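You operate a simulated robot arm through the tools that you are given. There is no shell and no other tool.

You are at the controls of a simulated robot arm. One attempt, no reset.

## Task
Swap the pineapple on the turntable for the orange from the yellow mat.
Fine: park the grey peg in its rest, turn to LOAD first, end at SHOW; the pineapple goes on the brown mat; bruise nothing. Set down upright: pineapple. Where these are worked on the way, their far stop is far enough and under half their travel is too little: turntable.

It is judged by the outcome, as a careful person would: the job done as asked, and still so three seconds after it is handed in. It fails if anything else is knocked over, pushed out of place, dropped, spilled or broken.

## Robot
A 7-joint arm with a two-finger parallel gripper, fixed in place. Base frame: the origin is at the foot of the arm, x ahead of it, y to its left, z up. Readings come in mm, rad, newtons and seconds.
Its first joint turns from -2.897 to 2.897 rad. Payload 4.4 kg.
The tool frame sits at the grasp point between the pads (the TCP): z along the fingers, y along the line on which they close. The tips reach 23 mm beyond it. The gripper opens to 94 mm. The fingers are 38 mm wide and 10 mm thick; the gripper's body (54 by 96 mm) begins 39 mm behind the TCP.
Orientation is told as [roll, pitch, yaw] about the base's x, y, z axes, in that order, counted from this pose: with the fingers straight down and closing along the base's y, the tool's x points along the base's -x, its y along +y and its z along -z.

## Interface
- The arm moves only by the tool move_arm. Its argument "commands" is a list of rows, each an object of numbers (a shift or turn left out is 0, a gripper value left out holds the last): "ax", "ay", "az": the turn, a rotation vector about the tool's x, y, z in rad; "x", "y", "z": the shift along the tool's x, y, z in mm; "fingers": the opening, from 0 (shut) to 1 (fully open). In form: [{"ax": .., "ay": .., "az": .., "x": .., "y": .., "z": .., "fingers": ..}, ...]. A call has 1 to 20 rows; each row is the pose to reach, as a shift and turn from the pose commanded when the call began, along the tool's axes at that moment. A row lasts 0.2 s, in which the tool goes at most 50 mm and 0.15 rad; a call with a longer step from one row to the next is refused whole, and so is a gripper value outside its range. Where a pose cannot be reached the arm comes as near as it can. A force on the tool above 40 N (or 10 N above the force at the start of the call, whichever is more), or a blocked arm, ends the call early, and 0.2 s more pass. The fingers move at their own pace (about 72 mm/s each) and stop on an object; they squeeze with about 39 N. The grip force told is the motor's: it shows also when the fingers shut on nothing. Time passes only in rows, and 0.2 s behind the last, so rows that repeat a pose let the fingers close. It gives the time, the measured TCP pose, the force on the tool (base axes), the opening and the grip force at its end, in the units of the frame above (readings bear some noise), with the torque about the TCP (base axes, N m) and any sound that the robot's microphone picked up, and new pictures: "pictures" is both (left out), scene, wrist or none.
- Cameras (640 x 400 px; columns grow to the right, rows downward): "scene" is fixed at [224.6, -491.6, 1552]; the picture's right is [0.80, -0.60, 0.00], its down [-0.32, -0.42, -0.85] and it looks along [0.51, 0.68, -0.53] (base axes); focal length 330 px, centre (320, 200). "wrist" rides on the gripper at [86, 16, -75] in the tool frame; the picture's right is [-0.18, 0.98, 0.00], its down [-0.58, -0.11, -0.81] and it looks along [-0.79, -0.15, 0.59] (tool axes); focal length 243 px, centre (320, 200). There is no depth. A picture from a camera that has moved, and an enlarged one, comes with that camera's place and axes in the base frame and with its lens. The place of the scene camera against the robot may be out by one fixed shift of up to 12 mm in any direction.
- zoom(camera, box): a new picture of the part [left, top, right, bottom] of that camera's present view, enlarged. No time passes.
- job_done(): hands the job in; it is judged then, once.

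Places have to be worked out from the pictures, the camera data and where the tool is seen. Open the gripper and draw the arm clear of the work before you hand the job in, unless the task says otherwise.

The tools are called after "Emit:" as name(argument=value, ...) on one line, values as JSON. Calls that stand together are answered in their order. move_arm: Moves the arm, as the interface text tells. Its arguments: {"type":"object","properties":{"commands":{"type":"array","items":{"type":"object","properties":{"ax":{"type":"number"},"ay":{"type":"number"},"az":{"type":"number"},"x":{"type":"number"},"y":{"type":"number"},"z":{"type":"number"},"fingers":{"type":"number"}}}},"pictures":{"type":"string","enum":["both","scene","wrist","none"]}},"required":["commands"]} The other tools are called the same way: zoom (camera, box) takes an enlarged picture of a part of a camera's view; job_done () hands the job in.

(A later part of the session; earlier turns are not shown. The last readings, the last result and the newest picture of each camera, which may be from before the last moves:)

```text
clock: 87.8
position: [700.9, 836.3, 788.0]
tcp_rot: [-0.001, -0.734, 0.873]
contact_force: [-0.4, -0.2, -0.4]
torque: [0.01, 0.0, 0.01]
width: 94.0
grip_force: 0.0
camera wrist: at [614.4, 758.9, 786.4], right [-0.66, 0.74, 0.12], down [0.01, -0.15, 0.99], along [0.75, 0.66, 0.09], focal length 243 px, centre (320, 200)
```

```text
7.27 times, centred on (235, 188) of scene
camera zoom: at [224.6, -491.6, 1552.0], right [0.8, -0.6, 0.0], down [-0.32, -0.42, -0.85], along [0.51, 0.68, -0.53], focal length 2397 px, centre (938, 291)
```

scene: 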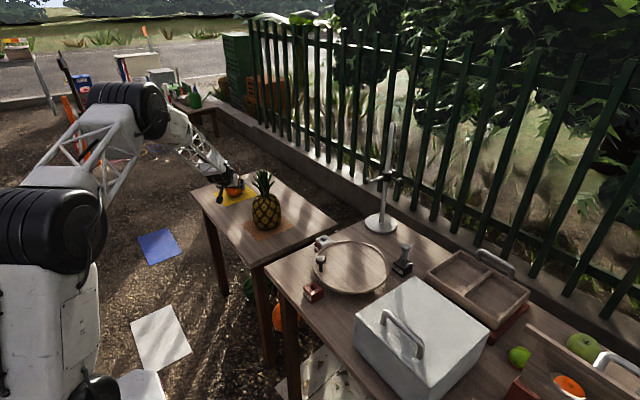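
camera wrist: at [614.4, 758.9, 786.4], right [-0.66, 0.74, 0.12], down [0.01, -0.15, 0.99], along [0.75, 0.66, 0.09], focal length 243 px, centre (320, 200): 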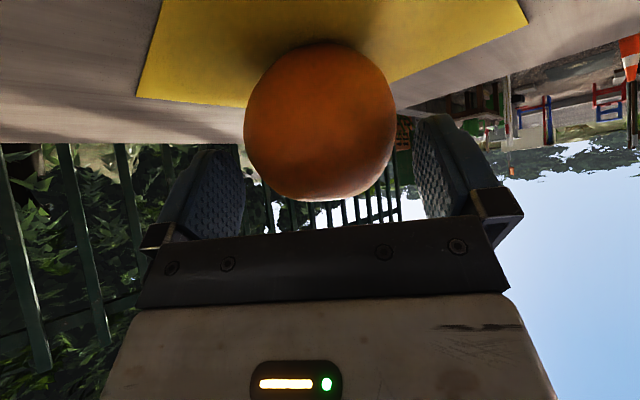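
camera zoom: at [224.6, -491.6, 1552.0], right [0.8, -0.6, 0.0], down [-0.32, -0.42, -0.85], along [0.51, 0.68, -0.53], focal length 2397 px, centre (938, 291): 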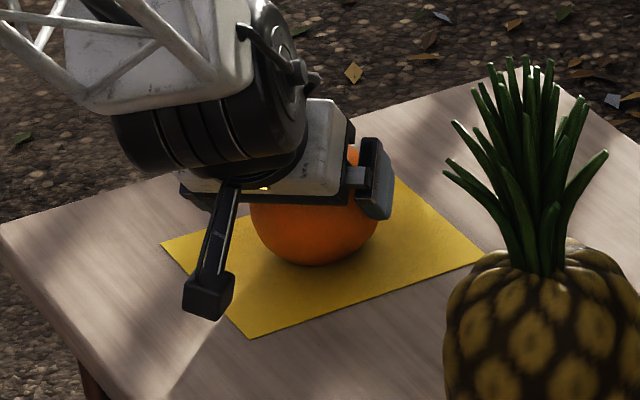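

Alignment is within 1 mm; centre is 40 mm ahead of the TCP on its axis. I advance the final 31 mm.

Emit:
move_arm(commands=[{"y": -0.3, "z": 8, "fingers": 1.0}, {"y": -0.3, "z": 16, "fingers": 1.0}, {"y": -0.3, "z": 24, "fingers": 1.0}, {"y": -0.3, "z": 31, "fingers": 1.0}, {"y": -0.3, "z": 31, "fingers": 1.0}])

Emit:
zoom(camera="wrist", box=[160, 0, 520, 240])

Emit:
zoom(camera="scene", box=[200, 160, 270, 215])

```text
clock: 89.0
position: [715.2, 852.5, 766.1]
tcp_rot: [0.001, -0.733, 0.872]
contact_force: [0.7, 0.3, 0.0]
torque: [0.01, 0.01, 0.0]
width: 93.8
grip_force: 0.0
camera wrist: at [628.6, 774.3, 764.0], right [-0.67, 0.74, 0.12], down [0.01, -0.15, 0.99], along [0.75, 0.66, 0.09], focal length 243 px, centre (320, 200)
```

scene: 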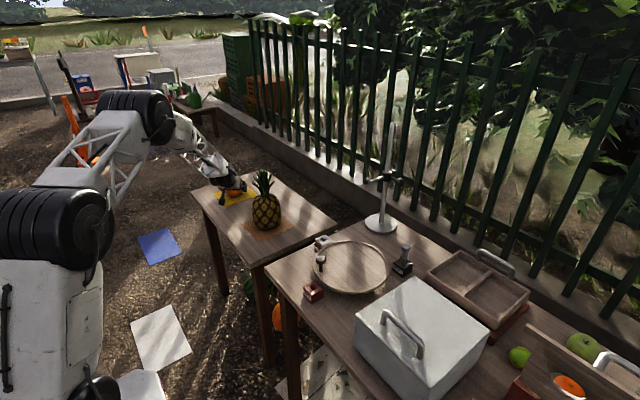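
wrist: 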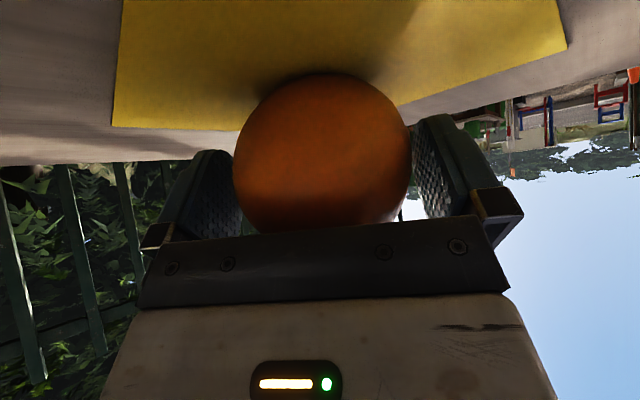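

```text
1.67 times, centred on (340, 120) of wrist
camera zoom: at [628.6, 774.3, 764.0], right [-0.67, 0.74, 0.12], down [0.01, -0.15, 0.99], along [0.75, 0.66, 0.09], focal length 404 px, centre (287, 333)
```

zoom: 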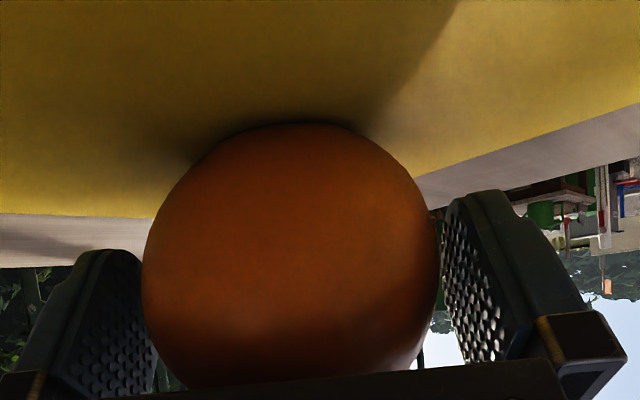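

```text
7.27 times, centred on (235, 188) of scene
camera zoom: at [224.6, -491.6, 1552.0], right [0.8, -0.6, 0.0], down [-0.32, -0.42, -0.85], along [0.51, 0.68, -0.53], focal length 2397 px, centre (938, 291)
```

zoom: 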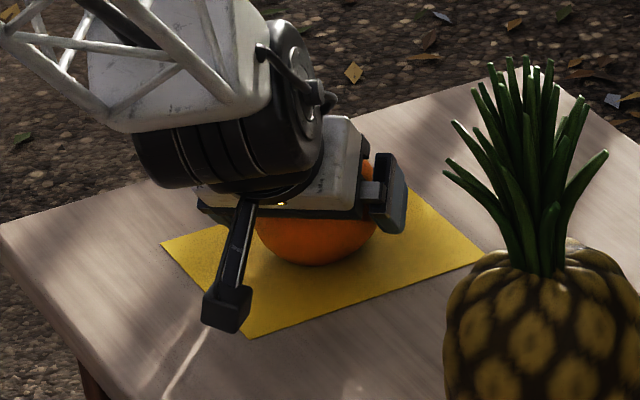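

The orange sits between the pads, untouched. I close gently: the grip force scales with the commanded undershoot, so I stop around 15 N instead of the full squeeze to avoid bruising.

Emit:
move_arm(commands=[{"y": 0.5, "fingers": 0.95}, {"y": 0.5, "fingers": 0.91}, {"y": 0.5, "fingers": 0.88}, {"y": 0.5, "fingers": 0.85}, {"y": 0.5, "fingers": 0.82}, {"y": 0.5, "fingers": 0.82}])

Emit:
zoom(camera="wrist", box=[160, 0, 520, 240])

```text
clock: 90.4
position: [716.0, 851.5, 764.4]
tcp_rot: [0.0, -0.733, 0.874]
contact_force: [-1.5, 0.9, 0.0]
torque: [0.01, 0.0, -0.01]
width: 83.7
grip_force: 39.6
camera wrist: at [628.6, 774.7, 763.8], right [-0.66, 0.74, 0.12], down [0.01, -0.15, 0.99], along [0.75, 0.66, 0.09], focal length 243 px, centre (320, 200)
```

scene: 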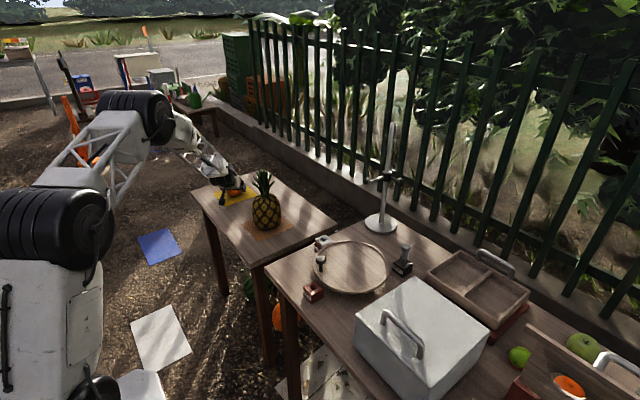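
wrist: 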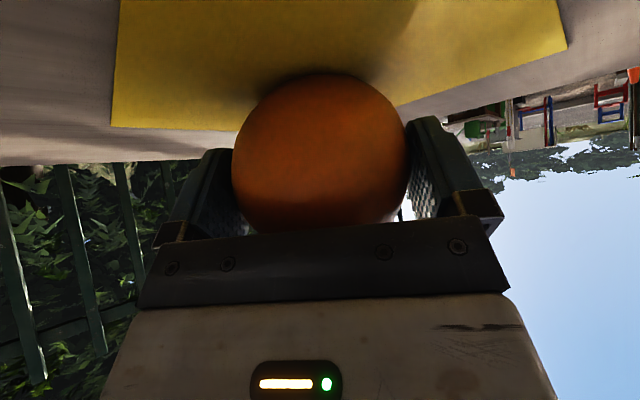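

```text
1.67 times, centred on (340, 120) of wrist
camera zoom: at [628.6, 774.7, 763.8], right [-0.66, 0.74, 0.12], down [0.01, -0.15, 0.99], along [0.75, 0.66, 0.09], focal length 404 px, centre (287, 333)
```

zoom: 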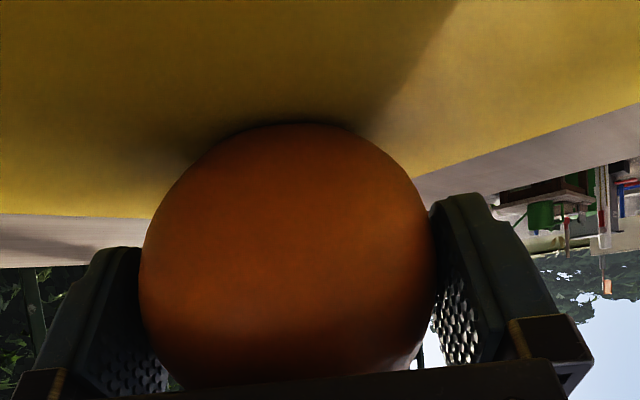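

Contact at 83.7 mm, but already at full motor force. I ease the command up a little to see whether the squeeze reduces.

Emit:
move_arm(commands=[{"fingers": 0.86}, {"fingers": 0.86}, {"fingers": 0.86}], pictures="none")

```text
clock: 91.2
position: [715.4, 853.3, 764.8]
tcp_rot: [0.0, -0.732, 0.872]
contact_force: [-0.5, 0.2, 1.4]
torque: [-0.02, 0.02, 0.0]
width: 83.9
grip_force: 38.8
```

Emit:
move_arm(commands=[{"fingers": 0.88}, {"fingers": 0.88}, {"fingers": 0.88}], pictures="none")

```text
clock: 92.0
position: [714.6, 851.9, 765.1]
tcp_rot: [0.0, -0.734, 0.871]
contact_force: [-0.1, -0.8, 0.7]
torque: [-0.02, -0.03, -0.03]
width: 84.0
grip_force: 39.0
```

The motor squeeze stays at 39 N whenever it holds, so that is the gripper's normal grip. I lift the orange 25 mm straight up and check.

Emit:
move_arm(commands=[{"x": -2, "z": -2.2, "fingers": 0.84}, {"x": -5.4, "z": -5.9, "fingers": 0.84}, {"x": -10, "z": -11.1, "fingers": 0.84}, {"x": -16.7, "z": -18.6, "fingers": 0.84}, {"x": -16.7, "z": -18.6, "fingers": 0.84}])

Emit:
zoom(camera="wrist", box=[160, 0, 520, 240])

Emit:
zoom(camera="scene", box=[200, 160, 270, 215])

```text
clock: 93.2
position: [714.7, 853.2, 790.0]
tcp_rot: [-0.001, -0.732, 0.873]
contact_force: [0.3, -0.4, -3.1]
torque: [-0.02, 0.0, -0.03]
width: 83.8
grip_force: 39.3
camera wrist: at [628.4, 775.7, 788.9], right [-0.67, 0.74, 0.12], down [0.01, -0.15, 0.99], along [0.75, 0.66, 0.09], focal length 243 px, centre (320, 200)
```

scene: 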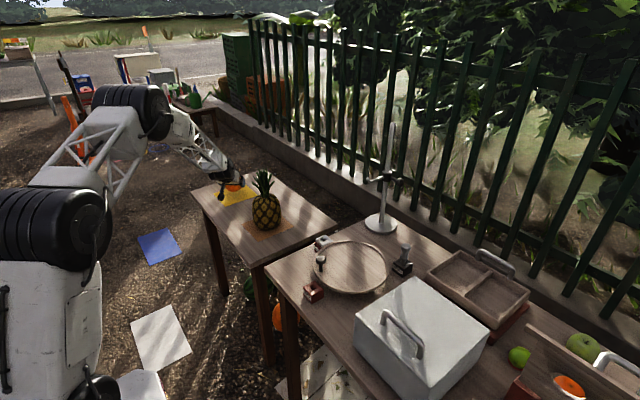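
wrist: 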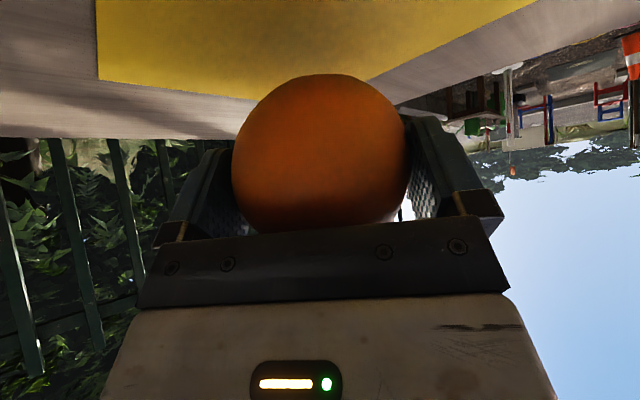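

```text
1.67 times, centred on (340, 120) of wrist
camera zoom: at [628.4, 775.7, 788.9], right [-0.67, 0.74, 0.12], down [0.01, -0.15, 0.99], along [0.75, 0.66, 0.09], focal length 404 px, centre (287, 333)
```

zoom: 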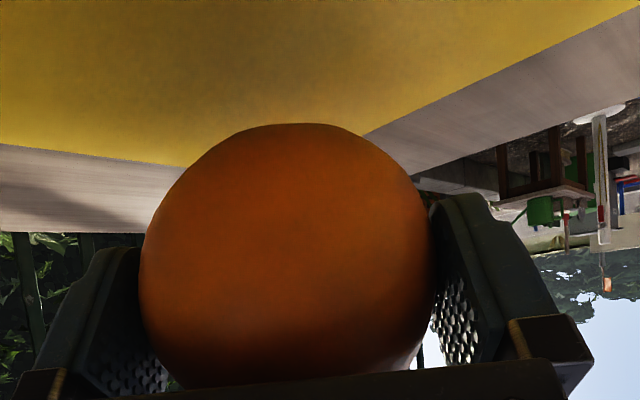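

```text
7.27 times, centred on (235, 188) of scene
camera zoom: at [224.6, -491.6, 1552.0], right [0.8, -0.6, 0.0], down [-0.32, -0.42, -0.85], along [0.51, 0.68, -0.53], focal length 2397 px, centre (938, 291)
```

zoom: 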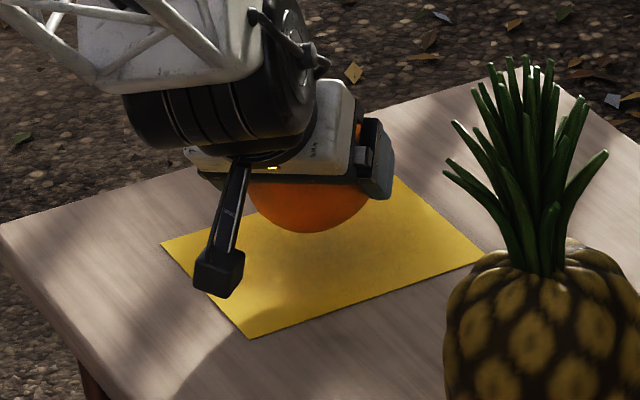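

The orange is held (3.1 N, ~0.3 kg). I retract with it up and back toward the robot side so it stays well clear of the pineapple, then bring the tool vertical.

Emit:
move_arm(commands=[{"x": 1.4, "z": -8.3, "fingers": 0.8}, {"x": 4.7, "z": -27.8, "fingers": 0.8}, {"x": 9.4, "z": -55.6, "fingers": 0.8}, {"x": 14.1, "z": -83.4, "fingers": 0.8}, {"x": 18.7, "z": -111.2, "fingers": 0.8}, {"x": 23.4, "z": -139, "fingers": 0.8}, {"x": 28.1, "z": -166.8, "fingers": 0.8}, {"x": 32.8, "z": -194.6, "fingers": 0.8}, {"x": 37.5, "z": -222.4, "fingers": 0.8}, {"x": 42.2, "z": -250.2, "fingers": 0.8}, {"x": 46.8, "z": -278, "fingers": 0.8}, {"x": 51.5, "z": -305.8, "fingers": 0.8}, {"x": 54.8, "z": -325.3, "fingers": 0.8}, {"x": 56.2, "z": -333.6, "fingers": 0.8}, {"x": 56.2, "z": -333.6, "fingers": 0.8}], pictures="none")

Emit:
move_arm(commands=[{"ay": 0.06, "fingers": 0.8}, {"ay": 0.15, "fingers": 0.8}, {"ay": 0.25, "fingers": 0.8}, {"ay": 0.35, "fingers": 0.8}, {"ay": 0.45, "fingers": 0.8}, {"ay": 0.55, "fingers": 0.8}, {"ay": 0.65, "fingers": 0.8}, {"ay": 0.71, "fingers": 0.8}, {"ay": 0.733, "fingers": 0.8}, {"ay": 0.733, "fingers": 0.8}])

Emit:
zoom(camera="wrist", box=[160, 0, 520, 240])

```text
clock: 96.4
position: [544.2, 648.2, 1001.2]
tcp_rot: [-0.003, -0.732, 0.873]
contact_force: [-0.4, -0.5, -2.3]
torque: [-0.02, 0.04, 0.01]
width: 83.6
grip_force: 38.7
```

```text
clock: 98.6
position: [545.8, 650.5, 1000.1]
tcp_rot: [-0.002, 0.001, 0.873]
contact_force: [-0.5, -0.3, -2.4]
torque: [-0.01, 0.01, 0.01]
width: 83.8
grip_force: 38.8
camera wrist: at [476.6, 593.8, 1076.0], right [-0.63, 0.77, 0.0], down [0.46, 0.38, 0.81], along [0.62, 0.51, -0.59], focal length 243 px, centre (320, 200)
```

scene: 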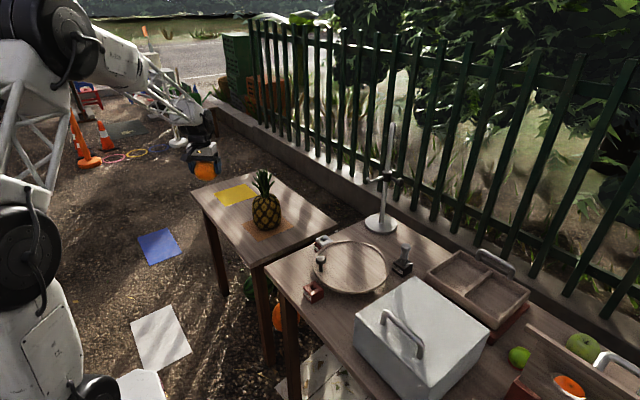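
wrist: 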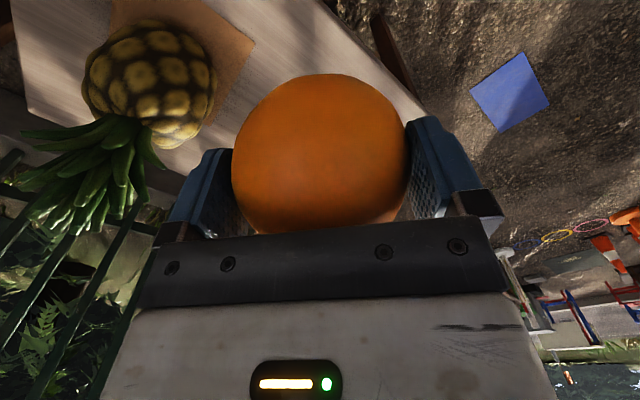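

```text
1.67 times, centred on (340, 120) of wrist
camera zoom: at [476.6, 593.8, 1076.0], right [-0.63, 0.77, 0.0], down [0.46, 0.38, 0.81], along [0.62, 0.51, -0.59], focal length 404 px, centre (287, 333)
```

zoom: 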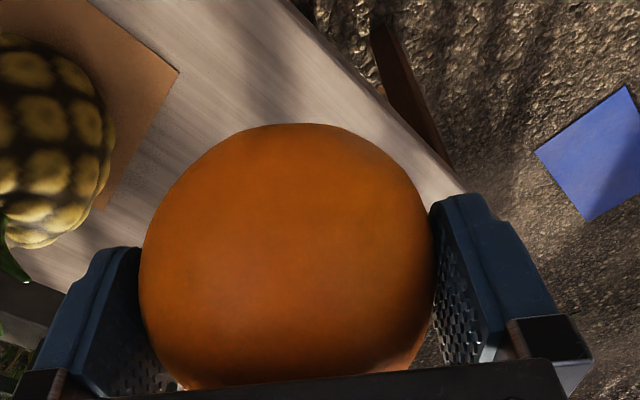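

Orange secure. I sweep it around the robot side of the pineapple toward the main table at z≈1000.

Emit:
move_arm(commands=[{"x": 9.7, "y": -10.1, "az": 0.0222, "fingers": 0.8}, {"x": 29, "y": -30.2, "az": 0.0666, "fingers": 0.8}, {"x": 53.3, "y": -55.5, "az": 0.1222, "fingers": 0.8}, {"x": 77.5, "y": -80.7, "az": 0.1778, "fingers": 0.8}, {"x": 101.7, "y": -105.9, "az": 0.2334, "fingers": 0.8}, {"x": 125.9, "y": -131.1, "az": 0.2889, "fingers": 0.8}, {"x": 150.2, "y": -156.4, "az": 0.3445, "fingers": 0.8}, {"x": 174.4, "y": -181.6, "az": 0.4, "fingers": 0.8}, {"x": 198.5, "y": -206.7, "az": 0.4555, "fingers": 0.8}, {"x": 222.8, "y": -232, "az": 0.5111, "fingers": 0.8}, {"x": 247, "y": -257.2, "az": 0.5666, "fingers": 0.8}, {"x": 271.2, "y": -282.4, "az": 0.6222, "fingers": 0.8}, {"x": 295.4, "y": -307.6, "az": 0.6778, "fingers": 0.8}, {"x": 319.7, "y": -332.9, "az": 0.7334, "fingers": 0.8}, {"x": 339, "y": -353, "az": 0.7778, "fingers": 0.8}, {"x": 348.7, "y": -363.1, "az": 0.8, "fingers": 0.8}, {"x": 348.7, "y": -363.1, "az": 0.8, "fingers": 0.8}])

Emit:
zoom(camera="wrist", box=[160, 0, 520, 240])

Emit:
zoom(camera="scene", box=[290, 200, 410, 310])

```text
clock: 102.2
position: [598.6, 150.9, 1001.1]
tcp_rot: [0.0, -0.001, 0.07]
contact_force: [-0.8, -0.1, -2.9]
torque: [0.01, 0.02, -0.02]
width: 83.6
grip_force: 39.1
camera wrist: at [510.6, 158.8, 1076.8], right [0.11, 0.99, 0.0], down [0.59, -0.07, 0.81], along [0.8, -0.09, -0.59], focal length 243 px, centre (320, 200)
```

scene: 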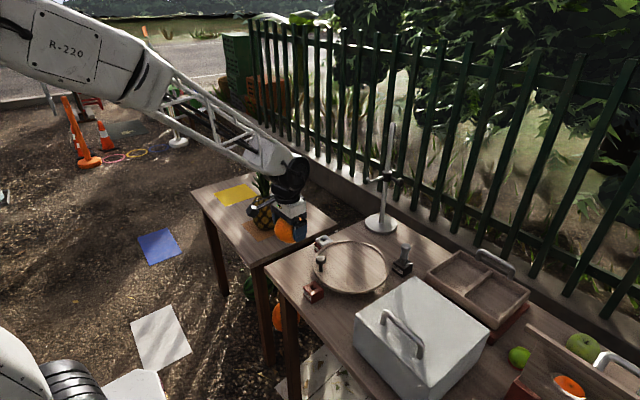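
wrist: 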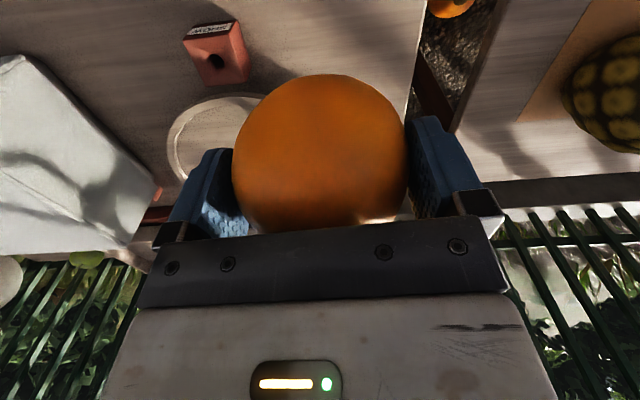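

```text
1.67 times, centred on (340, 120) of wrist
camera zoom: at [510.6, 158.8, 1076.8], right [0.11, 0.99, 0.0], down [0.59, -0.07, 0.81], along [0.8, -0.09, -0.59], focal length 404 px, centre (287, 333)
```

zoom: 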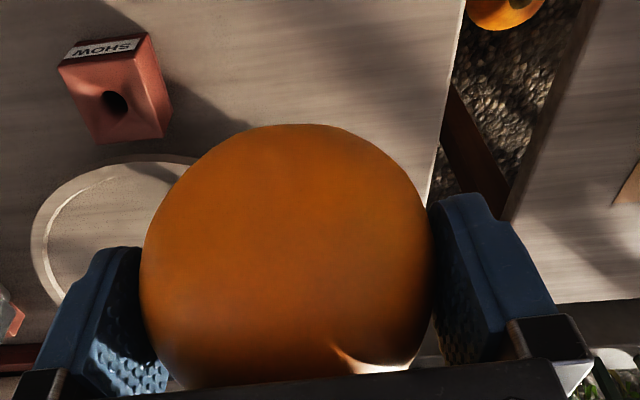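

```text
3.64 times, centred on (350, 255) of scene
camera zoom: at [224.6, -491.6, 1552.0], right [0.8, -0.6, 0.0], down [-0.32, -0.42, -0.85], along [0.51, 0.68, -0.53], focal length 1199 px, centre (211, 0)
```

zoom: 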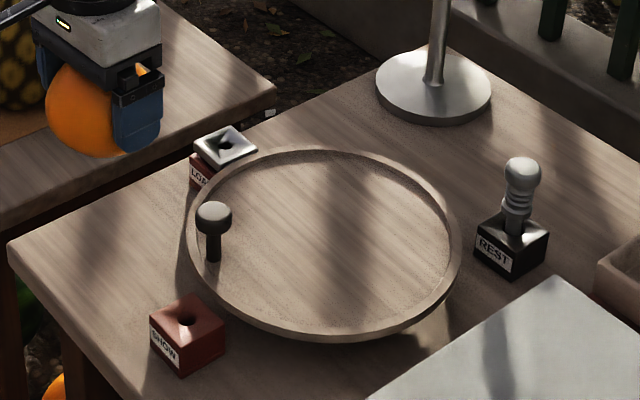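

The empty turntable is in clear view with the lug at LOAD. I move the orange above the turntable's centre (747,50).

Emit:
move_arm(commands=[{"x": -9, "y": -7, "az": 0.005, "fingers": 0.8}, {"x": -28, "y": -22, "az": 0.014, "fingers": 0.8}, {"x": -54, "y": -42.5, "az": 0.027, "fingers": 0.8}, {"x": -80, "y": -63, "az": 0.04, "fingers": 0.8}, {"x": -106, "y": -83.5, "az": 0.053, "fingers": 0.8}, {"x": -128, "y": -100.8, "az": 0.064, "fingers": 0.8}, {"x": -138, "y": -108.6, "az": 0.069, "fingers": 0.8}, {"x": -141, "y": -111, "az": 0.07, "fingers": 0.8}, {"x": -141, "y": -111, "az": 0.07, "fingers": 0.8}], pictures="none")

Emit:
move_arm(commands=[{"z": 10, "fingers": 0.8}, {"z": 28, "fingers": 0.8}, {"z": 46, "fingers": 0.8}, {"z": 62, "fingers": 0.8}, {"z": 72, "fingers": 0.8}, {"z": 76, "fingers": 0.8}, {"z": 76, "fingers": 0.8}])

Emit:
zoom(camera="wrist", box=[160, 0, 520, 240])

Emit:
zoom(camera="scene", box=[290, 200, 410, 310])

```text
clock: 104.2
position: [746.5, 49.3, 1000.8]
tcp_rot: [0.0, 0.0, 0.002]
contact_force: [0.4, -0.9, -3.3]
torque: [0.0, 0.01, -0.01]
width: 83.9
grip_force: 39.3
```

```text
clock: 105.8
position: [747.6, 49.0, 924.3]
tcp_rot: [0.0, 0.001, 0.002]
contact_force: [0.0, -0.1, -2.5]
torque: [-0.01, 0.0, 0.04]
width: 83.7
grip_force: 38.6
camera wrist: at [660.3, 64.1, 999.7], right [0.18, 0.98, 0.0], down [0.58, -0.11, 0.81], along [0.79, -0.15, -0.59], focal length 243 px, centre (320, 200)
```

scene: 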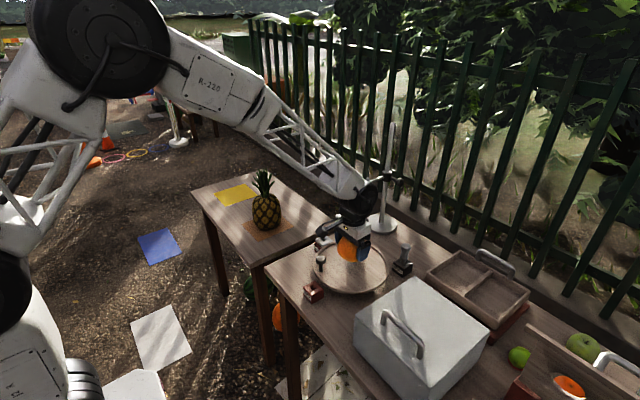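
wrist: 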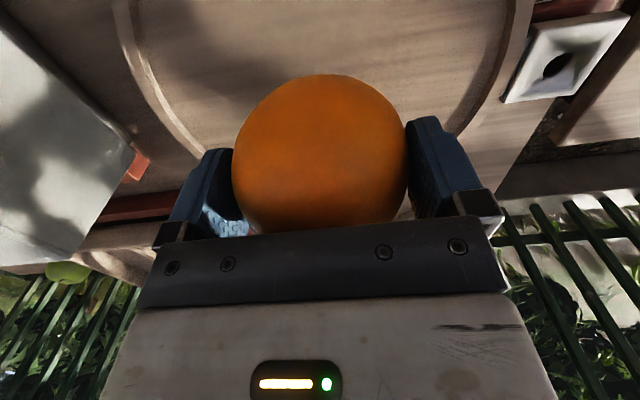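

```text
1.67 times, centred on (340, 120) of wrist
camera zoom: at [660.3, 64.1, 999.7], right [0.18, 0.98, 0.0], down [0.58, -0.11, 0.81], along [0.79, -0.15, -0.59], focal length 404 px, centre (287, 333)
```

zoom: 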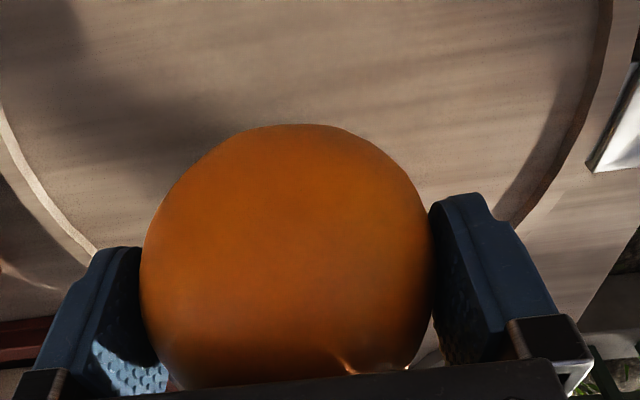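

```text
3.64 times, centred on (350, 255) of scene
camera zoom: at [224.6, -491.6, 1552.0], right [0.8, -0.6, 0.0], down [-0.32, -0.42, -0.85], along [0.51, 0.68, -0.53], focal length 1199 px, centre (211, 0)
```

zoom: 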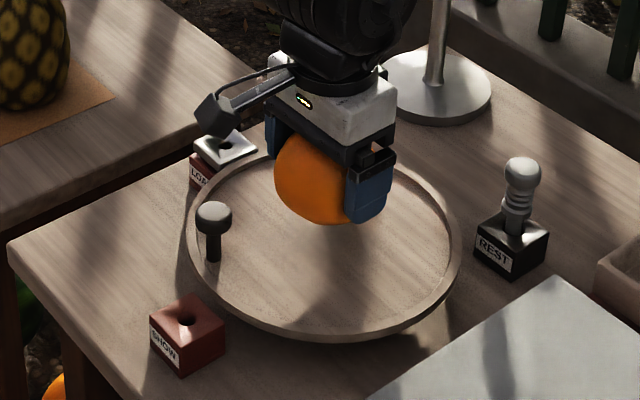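

Orange is centred over the plate, ~24 mm above it by estimate. I lower 16 mm, then feel for contact in small steps.

Emit:
move_arm(commands=[{"z": 5, "fingers": 0.8}, {"z": 10, "fingers": 0.8}, {"z": 14, "fingers": 0.8}, {"z": 16, "fingers": 0.8}, {"z": 16, "fingers": 0.8}], pictures="none")

Emit:
move_arm(commands=[{"z": 1.2, "fingers": 0.8}, {"z": 2.5, "fingers": 0.8}, {"z": 4, "fingers": 0.8}, {"z": 4, "fingers": 0.8}], pictures="none")

```text
clock: 107.0
position: [747.1, 49.4, 909.1]
tcp_rot: [0.0, 0.001, 0.002]
contact_force: [0.6, 0.0, -2.3]
torque: [0.0, 0.01, 0.0]
width: 83.6
grip_force: 38.7
```

```text
clock: 108.0
position: [747.1, 48.8, 904.3]
tcp_rot: [0.001, -0.002, 0.003]
contact_force: [0.4, -0.2, -2.9]
torque: [-0.01, 0.0, 0.02]
width: 83.9
grip_force: 38.8
```

Emit:
move_arm(commands=[{"z": 1, "fingers": 0.8}, {"z": 2, "fingers": 0.8}, {"z": 2, "fingers": 0.8}], pictures="none")

Emit:
move_arm(commands=[{"z": 1, "fingers": 0.8}, {"z": 2, "fingers": 0.8}, {"z": 2, "fingers": 0.8}], pictures="scene")

Emit:
zoom(camera="scene", box=[310, 210, 390, 300])

```text
clock: 108.8
position: [748.9, 50.1, 904.2]
tcp_rot: [0.001, -0.001, 0.001]
contact_force: [0.0, -1.5, -2.7]
torque: [0.02, 0.05, 0.01]
width: 83.9
grip_force: 38.8
```

```text
clock: 109.6
position: [747.9, 48.4, 902.2]
tcp_rot: [-0.001, -0.002, 0.002]
contact_force: [-3.6, 2.0, 9.2]
torque: [0.17, 0.19, 0.02]
width: 83.9
grip_force: 39.3
```

scene: 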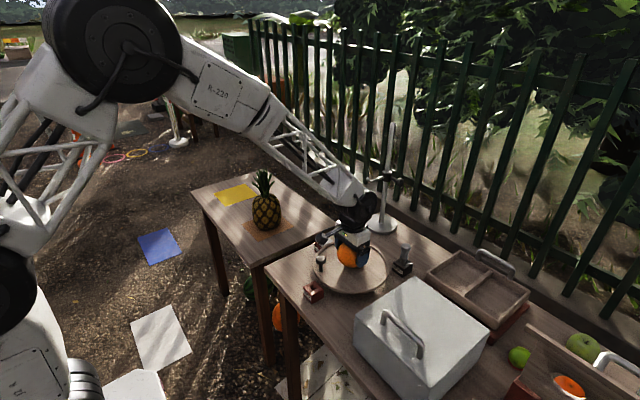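

```text
4.44 times, centred on (350, 255) of scene
camera zoom: at [224.6, -491.6, 1552.0], right [0.8, -0.6, 0.0], down [-0.32, -0.42, -0.85], along [0.51, 0.68, -0.53], focal length 1465 px, centre (187, -44)
```

zoom: 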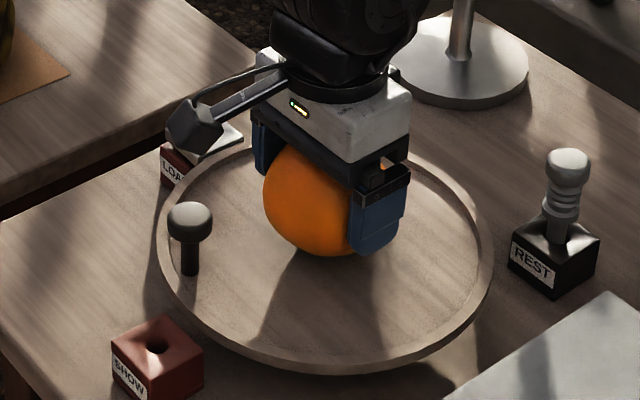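

Contact with the plate (+9 N). I back off just under 1 mm to unload and then open slowly so the orange stays put.

Emit:
move_arm(commands=[{"z": -0.5, "fingers": 0.8}, {"z": -0.9, "fingers": 0.8}, {"z": -0.9, "fingers": 0.8}], pictures="none")

```text
clock: 110.4
position: [746.9, 49.2, 901.4]
tcp_rot: [0.001, 0.0, 0.003]
contact_force: [1.1, -0.1, -0.2]
torque: [-0.03, -0.09, 0.01]
width: 83.9
grip_force: 39.1
```

Emit:
move_arm(commands=[{"fingers": 0.89}, {"fingers": 0.9}, {"fingers": 0.91}, {"fingers": 0.92}, {"fingers": 0.94}, {"fingers": 0.97}, {"fingers": 1.0}, {"fingers": 1.0}])

Emit:
zoom(camera="wrist", box=[160, 0, 520, 240])

Emit:
zoom(camera="scene", box=[310, 210, 390, 300])

```text
clock: 112.2
position: [746.9, 49.3, 901.2]
tcp_rot: [0.001, 0.0, 0.001]
contact_force: [0.6, -0.1, 0.5]
torque: [-0.01, 0.02, -0.04]
width: 94.1
grip_force: 0.1
camera wrist: at [660.3, 64.0, 977.1], right [0.18, 0.98, 0.0], down [0.58, -0.11, 0.81], along [0.79, -0.15, -0.59], focal length 243 px, centre (320, 200)
```

scene: 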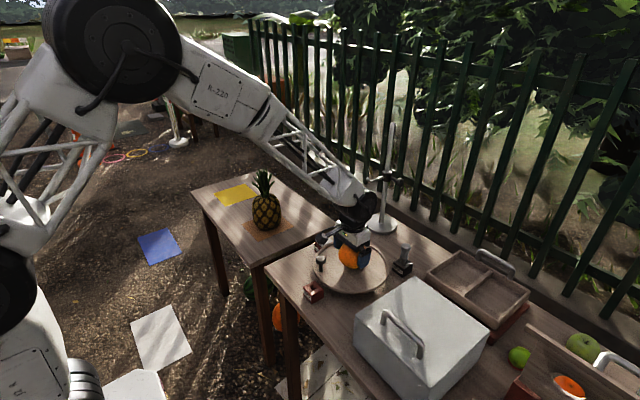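
wrist: 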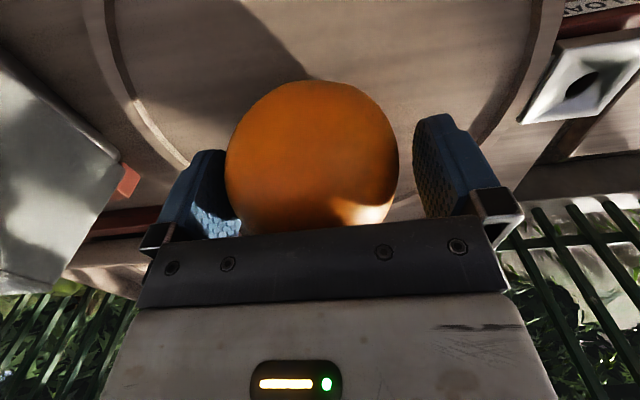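

```text
1.67 times, centred on (340, 120) of wrist
camera zoom: at [660.3, 64.0, 977.1], right [0.18, 0.98, 0.0], down [0.58, -0.11, 0.81], along [0.79, -0.15, -0.59], focal length 404 px, centre (287, 333)
```

zoom: 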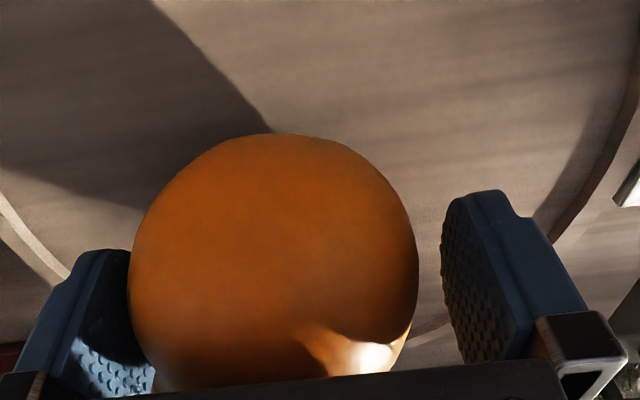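

```text
4.44 times, centred on (350, 255) of scene
camera zoom: at [224.6, -491.6, 1552.0], right [0.8, -0.6, 0.0], down [-0.32, -0.42, -0.85], along [0.51, 0.68, -0.53], focal length 1465 px, centre (187, -44)
```

zoom: 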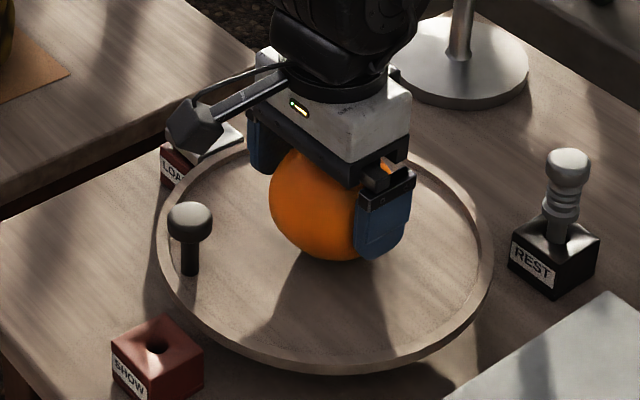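

The orange is released but has shifted a few mm toward the -y finger. I hold still for a second to see whether it is at rest.

Emit:
move_arm(commands=[{"fingers": 1.0}, {"fingers": 1.0}, {"fingers": 1.0}, {"fingers": 1.0}, {"fingers": 1.0}])

Emit:
zoom(camera="wrist", box=[160, 0, 520, 240])

Emit:
zoom(camera="scene", box=[310, 210, 390, 300])

```text
clock: 113.4
position: [747.9, 49.2, 902.9]
tcp_rot: [0.0, -0.001, 0.002]
contact_force: [0.4, -0.9, 0.5]
torque: [-0.02, 0.02, 0.0]
width: 94.2
grip_force: 0.2
camera wrist: at [660.3, 64.0, 977.1], right [0.18, 0.98, 0.0], down [0.58, -0.11, 0.81], along [0.79, -0.15, -0.59], focal length 243 px, centre (320, 200)
```

scene: 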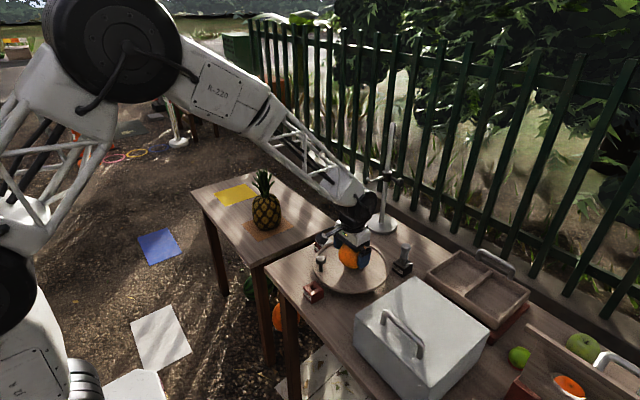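
wrist: 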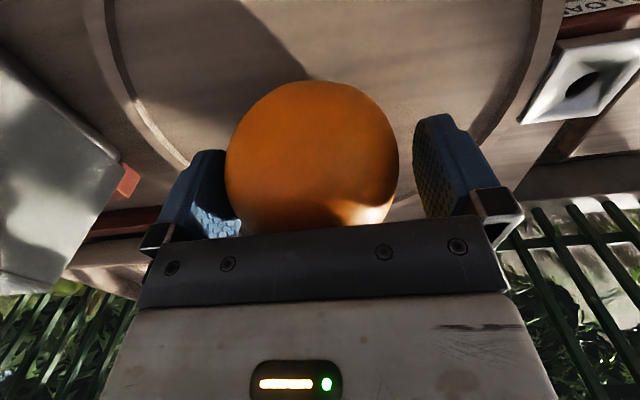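

```text
1.67 times, centred on (340, 120) of wrist
camera zoom: at [660.3, 64.0, 977.1], right [0.18, 0.98, 0.0], down [0.58, -0.11, 0.81], along [0.79, -0.15, -0.59], focal length 404 px, centre (287, 333)
```

zoom: 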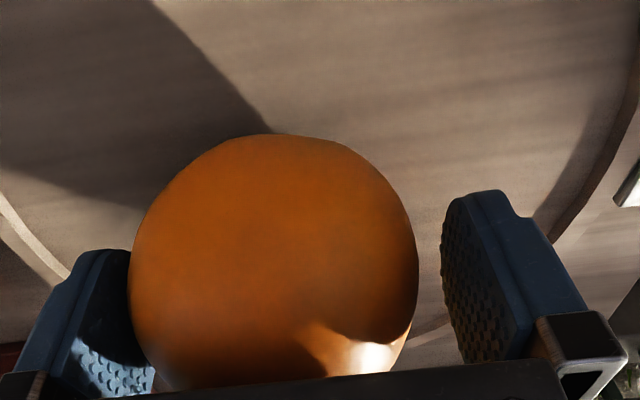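

```text
4.44 times, centred on (350, 255) of scene
camera zoom: at [224.6, -491.6, 1552.0], right [0.8, -0.6, 0.0], down [-0.32, -0.42, -0.85], along [0.51, 0.68, -0.53], focal length 1465 px, centre (187, -44)
```

zoom: 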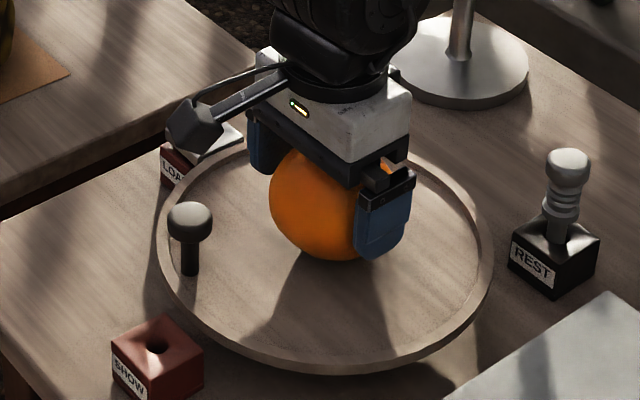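

It is at rest. I shift the tool 4 mm toward -y to even out the gaps so that neither finger touches, and confirm the orange doesn't follow.

Emit:
move_arm(commands=[{"y": -1, "fingers": 1.0}, {"y": -2, "fingers": 1.0}, {"y": -3, "fingers": 1.0}, {"y": -4, "fingers": 1.0}, {"y": -4, "fingers": 1.0}, {"y": -4, "fingers": 1.0}], pictures="wrist")

Emit:
zoom(camera="wrist", box=[160, 0, 520, 240])

Emit:
zoom(camera="scene", box=[310, 210, 390, 300])

```text
clock: 114.8
position: [747.5, 44.6, 901.8]
tcp_rot: [-0.002, 0.0, 0.001]
contact_force: [-0.2, -1.7, -0.2]
torque: [-0.02, -0.06, 0.02]
width: 94.0
grip_force: 0.1
camera wrist: at [660.2, 59.9, 976.9], right [0.18, 0.98, 0.0], down [0.58, -0.11, 0.81], along [0.79, -0.15, -0.59], focal length 243 px, centre (320, 200)
```

wrist: 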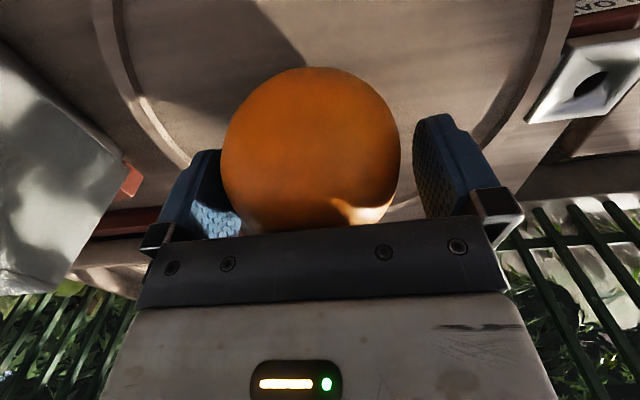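

```text
1.67 times, centred on (340, 120) of wrist
camera zoom: at [660.2, 59.9, 976.9], right [0.18, 0.98, 0.0], down [0.58, -0.11, 0.81], along [0.79, -0.15, -0.59], focal length 404 px, centre (287, 333)
```

zoom: 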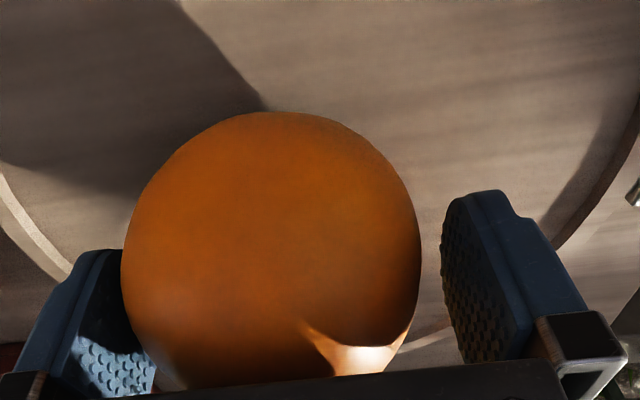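

```text
4.44 times, centred on (350, 255) of scene
camera zoom: at [224.6, -491.6, 1552.0], right [0.8, -0.6, 0.0], down [-0.32, -0.42, -0.85], along [0.51, 0.68, -0.53], focal length 1465 px, centre (187, -44)
```

zoom: 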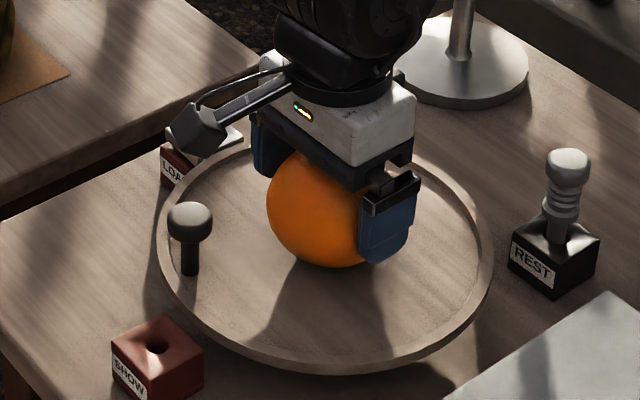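

The orange crept along with the finger (moved slightly toward -x,-y). I hold still again to see if it is rolling or at rest.

Emit:
move_arm(commands=[{"fingers": 1.0}, {"fingers": 1.0}, {"fingers": 1.0}, {"fingers": 1.0}, {"fingers": 1.0}], pictures="wrist")

Emit:
zoom(camera="wrist", box=[160, 0, 520, 240])

Emit:
zoom(camera="scene", box=[310, 210, 390, 300])

```text
clock: 116.0
position: [748.2, 45.4, 902.2]
tcp_rot: [0.0, 0.001, 0.001]
contact_force: [0.1, -0.1, -0.4]
torque: [-0.01, 0.0, 0.0]
width: 94.2
grip_force: 0.1
camera wrist: at [660.2, 60.0, 976.9], right [0.18, 0.98, 0.0], down [0.58, -0.11, 0.81], along [0.79, -0.15, -0.59], focal length 243 px, centre (320, 200)
```

wrist: 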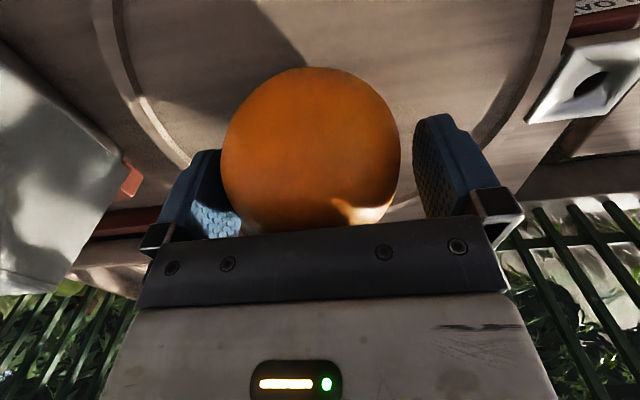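

```text
1.67 times, centred on (340, 120) of wrist
camera zoom: at [660.2, 60.0, 976.9], right [0.18, 0.98, 0.0], down [0.58, -0.11, 0.81], along [0.79, -0.15, -0.59], focal length 404 px, centre (287, 333)
```

zoom: 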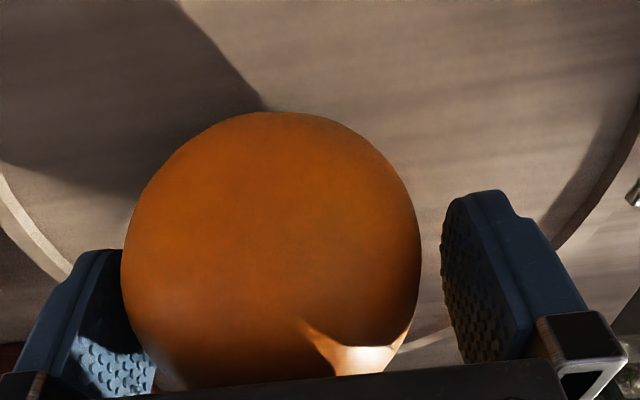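

```text
4.44 times, centred on (350, 255) of scene
camera zoom: at [224.6, -491.6, 1552.0], right [0.8, -0.6, 0.0], down [-0.32, -0.42, -0.85], along [0.51, 0.68, -0.53], focal length 1465 px, centre (187, -44)
```

zoom: 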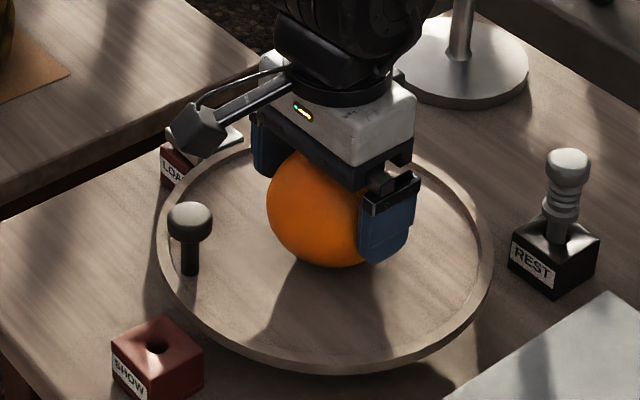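

By geometry the orange leans lightly on the -y finger at ≈(746,41). I shift another 3 mm toward -y to see whether it stays behind this time.

Emit:
move_arm(commands=[{"y": -0.5, "fingers": 1.0}, {"y": -1, "fingers": 1.0}, {"y": -1.5, "fingers": 1.0}, {"y": -2, "fingers": 1.0}, {"y": -2.5, "fingers": 1.0}, {"y": -3, "fingers": 1.0}, {"y": -3, "fingers": 1.0}], pictures="wrist")

Emit:
zoom(camera="wrist", box=[160, 0, 520, 240])

Emit:
zoom(camera="scene", box=[310, 210, 390, 300])

```text
clock: 117.6
position: [745.9, 41.4, 901.6]
tcp_rot: [0.001, 0.0, 0.002]
contact_force: [-0.6, 0.3, 0.8]
torque: [0.02, -0.02, 0.01]
width: 94.4
grip_force: 0.1
camera wrist: at [660.1, 56.7, 976.8], right [0.18, 0.98, 0.0], down [0.58, -0.11, 0.81], along [0.79, -0.15, -0.59], focal length 243 px, centre (320, 200)
```

wrist: 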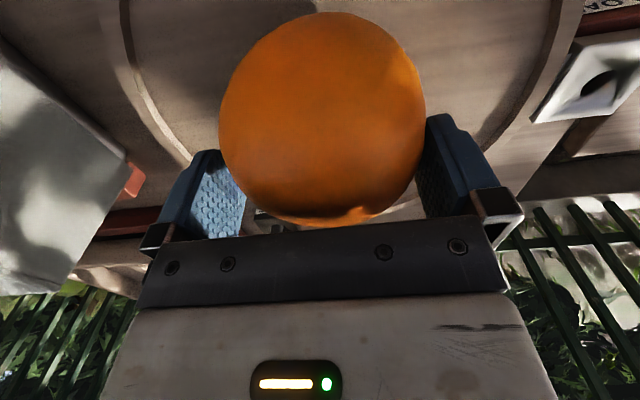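

```text
1.67 times, centred on (340, 120) of wrist
camera zoom: at [660.1, 56.7, 976.8], right [0.18, 0.98, 0.0], down [0.58, -0.11, 0.81], along [0.79, -0.15, -0.59], focal length 404 px, centre (287, 333)
```

zoom: 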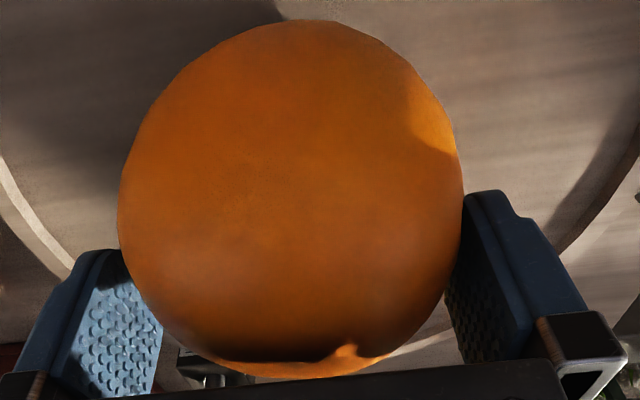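

```text
4.44 times, centred on (350, 255) of scene
camera zoom: at [224.6, -491.6, 1552.0], right [0.8, -0.6, 0.0], down [-0.32, -0.42, -0.85], along [0.51, 0.68, -0.53], focal length 1465 px, centre (187, -44)
```

zoom: 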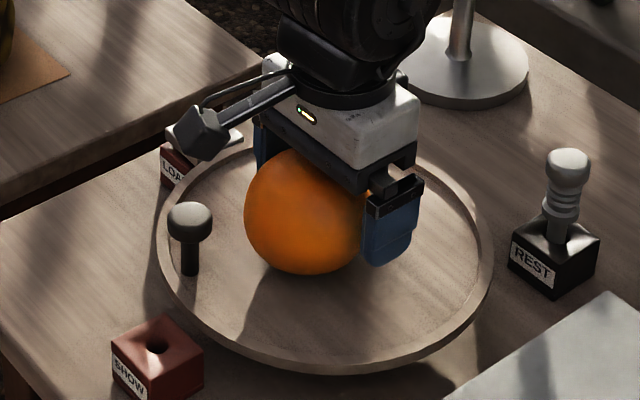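

The orange rolled ~18 mm toward the robot, out between the fingers. I pause to see if it has come to rest.

Emit:
move_arm(commands=[{"fingers": 1.0}], pictures="wrist")

Emit:
zoom(camera="wrist", box=[160, 0, 520, 240])

```text
clock: 118.0
position: [746.6, 41.8, 901.2]
tcp_rot: [0.001, -0.001, 0.001]
contact_force: [0.2, -0.4, 0.1]
torque: [-0.01, 0.01, -0.03]
width: 94.0
grip_force: 0.1
camera wrist: at [660.1, 56.7, 976.8], right [0.18, 0.98, 0.0], down [0.58, -0.11, 0.81], along [0.79, -0.15, -0.59], focal length 243 px, centre (320, 200)
```

wrist: 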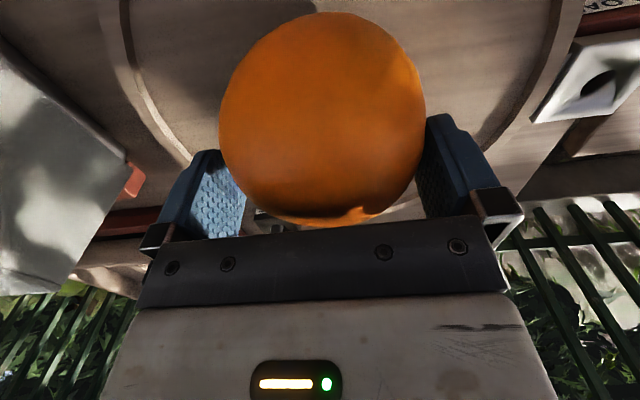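

```text
1.67 times, centred on (340, 120) of wrist
camera zoom: at [660.1, 56.7, 976.8], right [0.18, 0.98, 0.0], down [0.58, -0.11, 0.81], along [0.79, -0.15, -0.59], focal length 404 px, centre (287, 333)
```

zoom: 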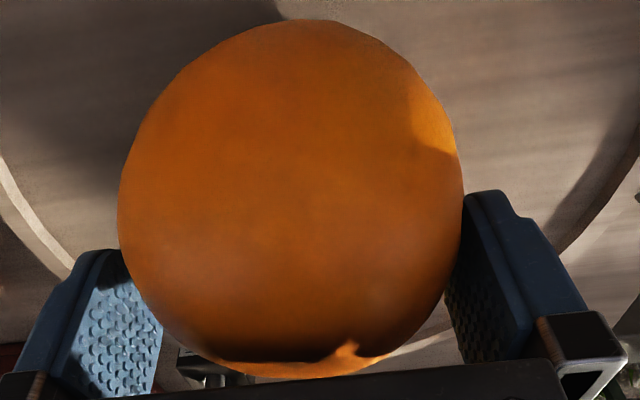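

It is at rest but near the +y finger. I recentre the fingers around it (+4 mm in y) so nothing touches, and watch.

Emit:
move_arm(commands=[{"y": 1.5, "fingers": 1.0}, {"y": 3, "fingers": 1.0}, {"y": 4, "fingers": 1.0}, {"y": 4, "fingers": 1.0}, {"y": 4, "fingers": 1.0}], pictures="wrist")

Emit:
zoom(camera="wrist", box=[160, 0, 520, 240])

Emit:
zoom(camera="scene", box=[310, 210, 390, 300])

```text
clock: 119.2
position: [747.7, 45.1, 901.2]
tcp_rot: [-0.002, 0.0, 0.002]
contact_force: [1.5, 0.1, -0.5]
torque: [0.04, -0.03, -0.01]
width: 94.1
grip_force: 0.2
camera wrist: at [659.9, 60.8, 976.9], right [0.18, 0.98, 0.0], down [0.58, -0.11, 0.81], along [0.79, -0.15, -0.59], focal length 243 px, centre (320, 200)
```

wrist: 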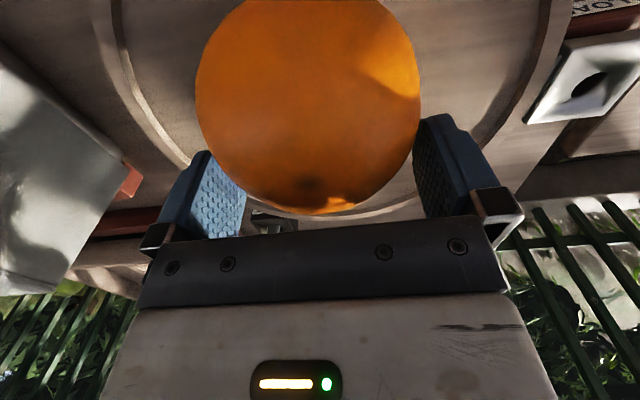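

```text
1.67 times, centred on (340, 120) of wrist
camera zoom: at [659.9, 60.8, 976.9], right [0.18, 0.98, 0.0], down [0.58, -0.11, 0.81], along [0.79, -0.15, -0.59], focal length 404 px, centre (287, 333)
```

zoom: 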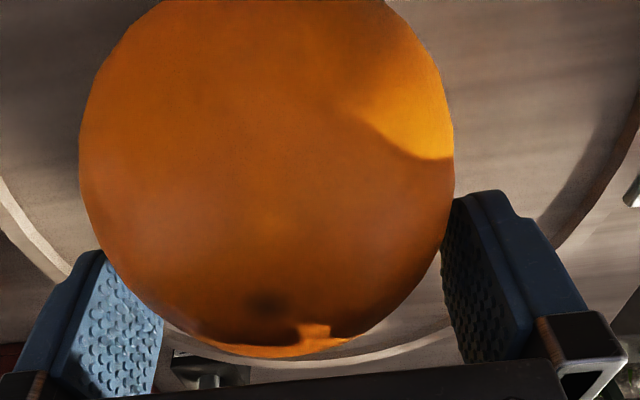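

```text
4.44 times, centred on (350, 255) of scene
camera zoom: at [224.6, -491.6, 1552.0], right [0.8, -0.6, 0.0], down [-0.32, -0.42, -0.85], along [0.51, 0.68, -0.53], focal length 1465 px, centre (187, -44)
```

zoom: 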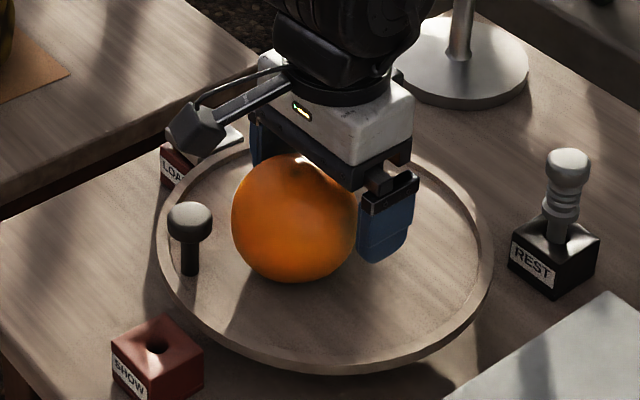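

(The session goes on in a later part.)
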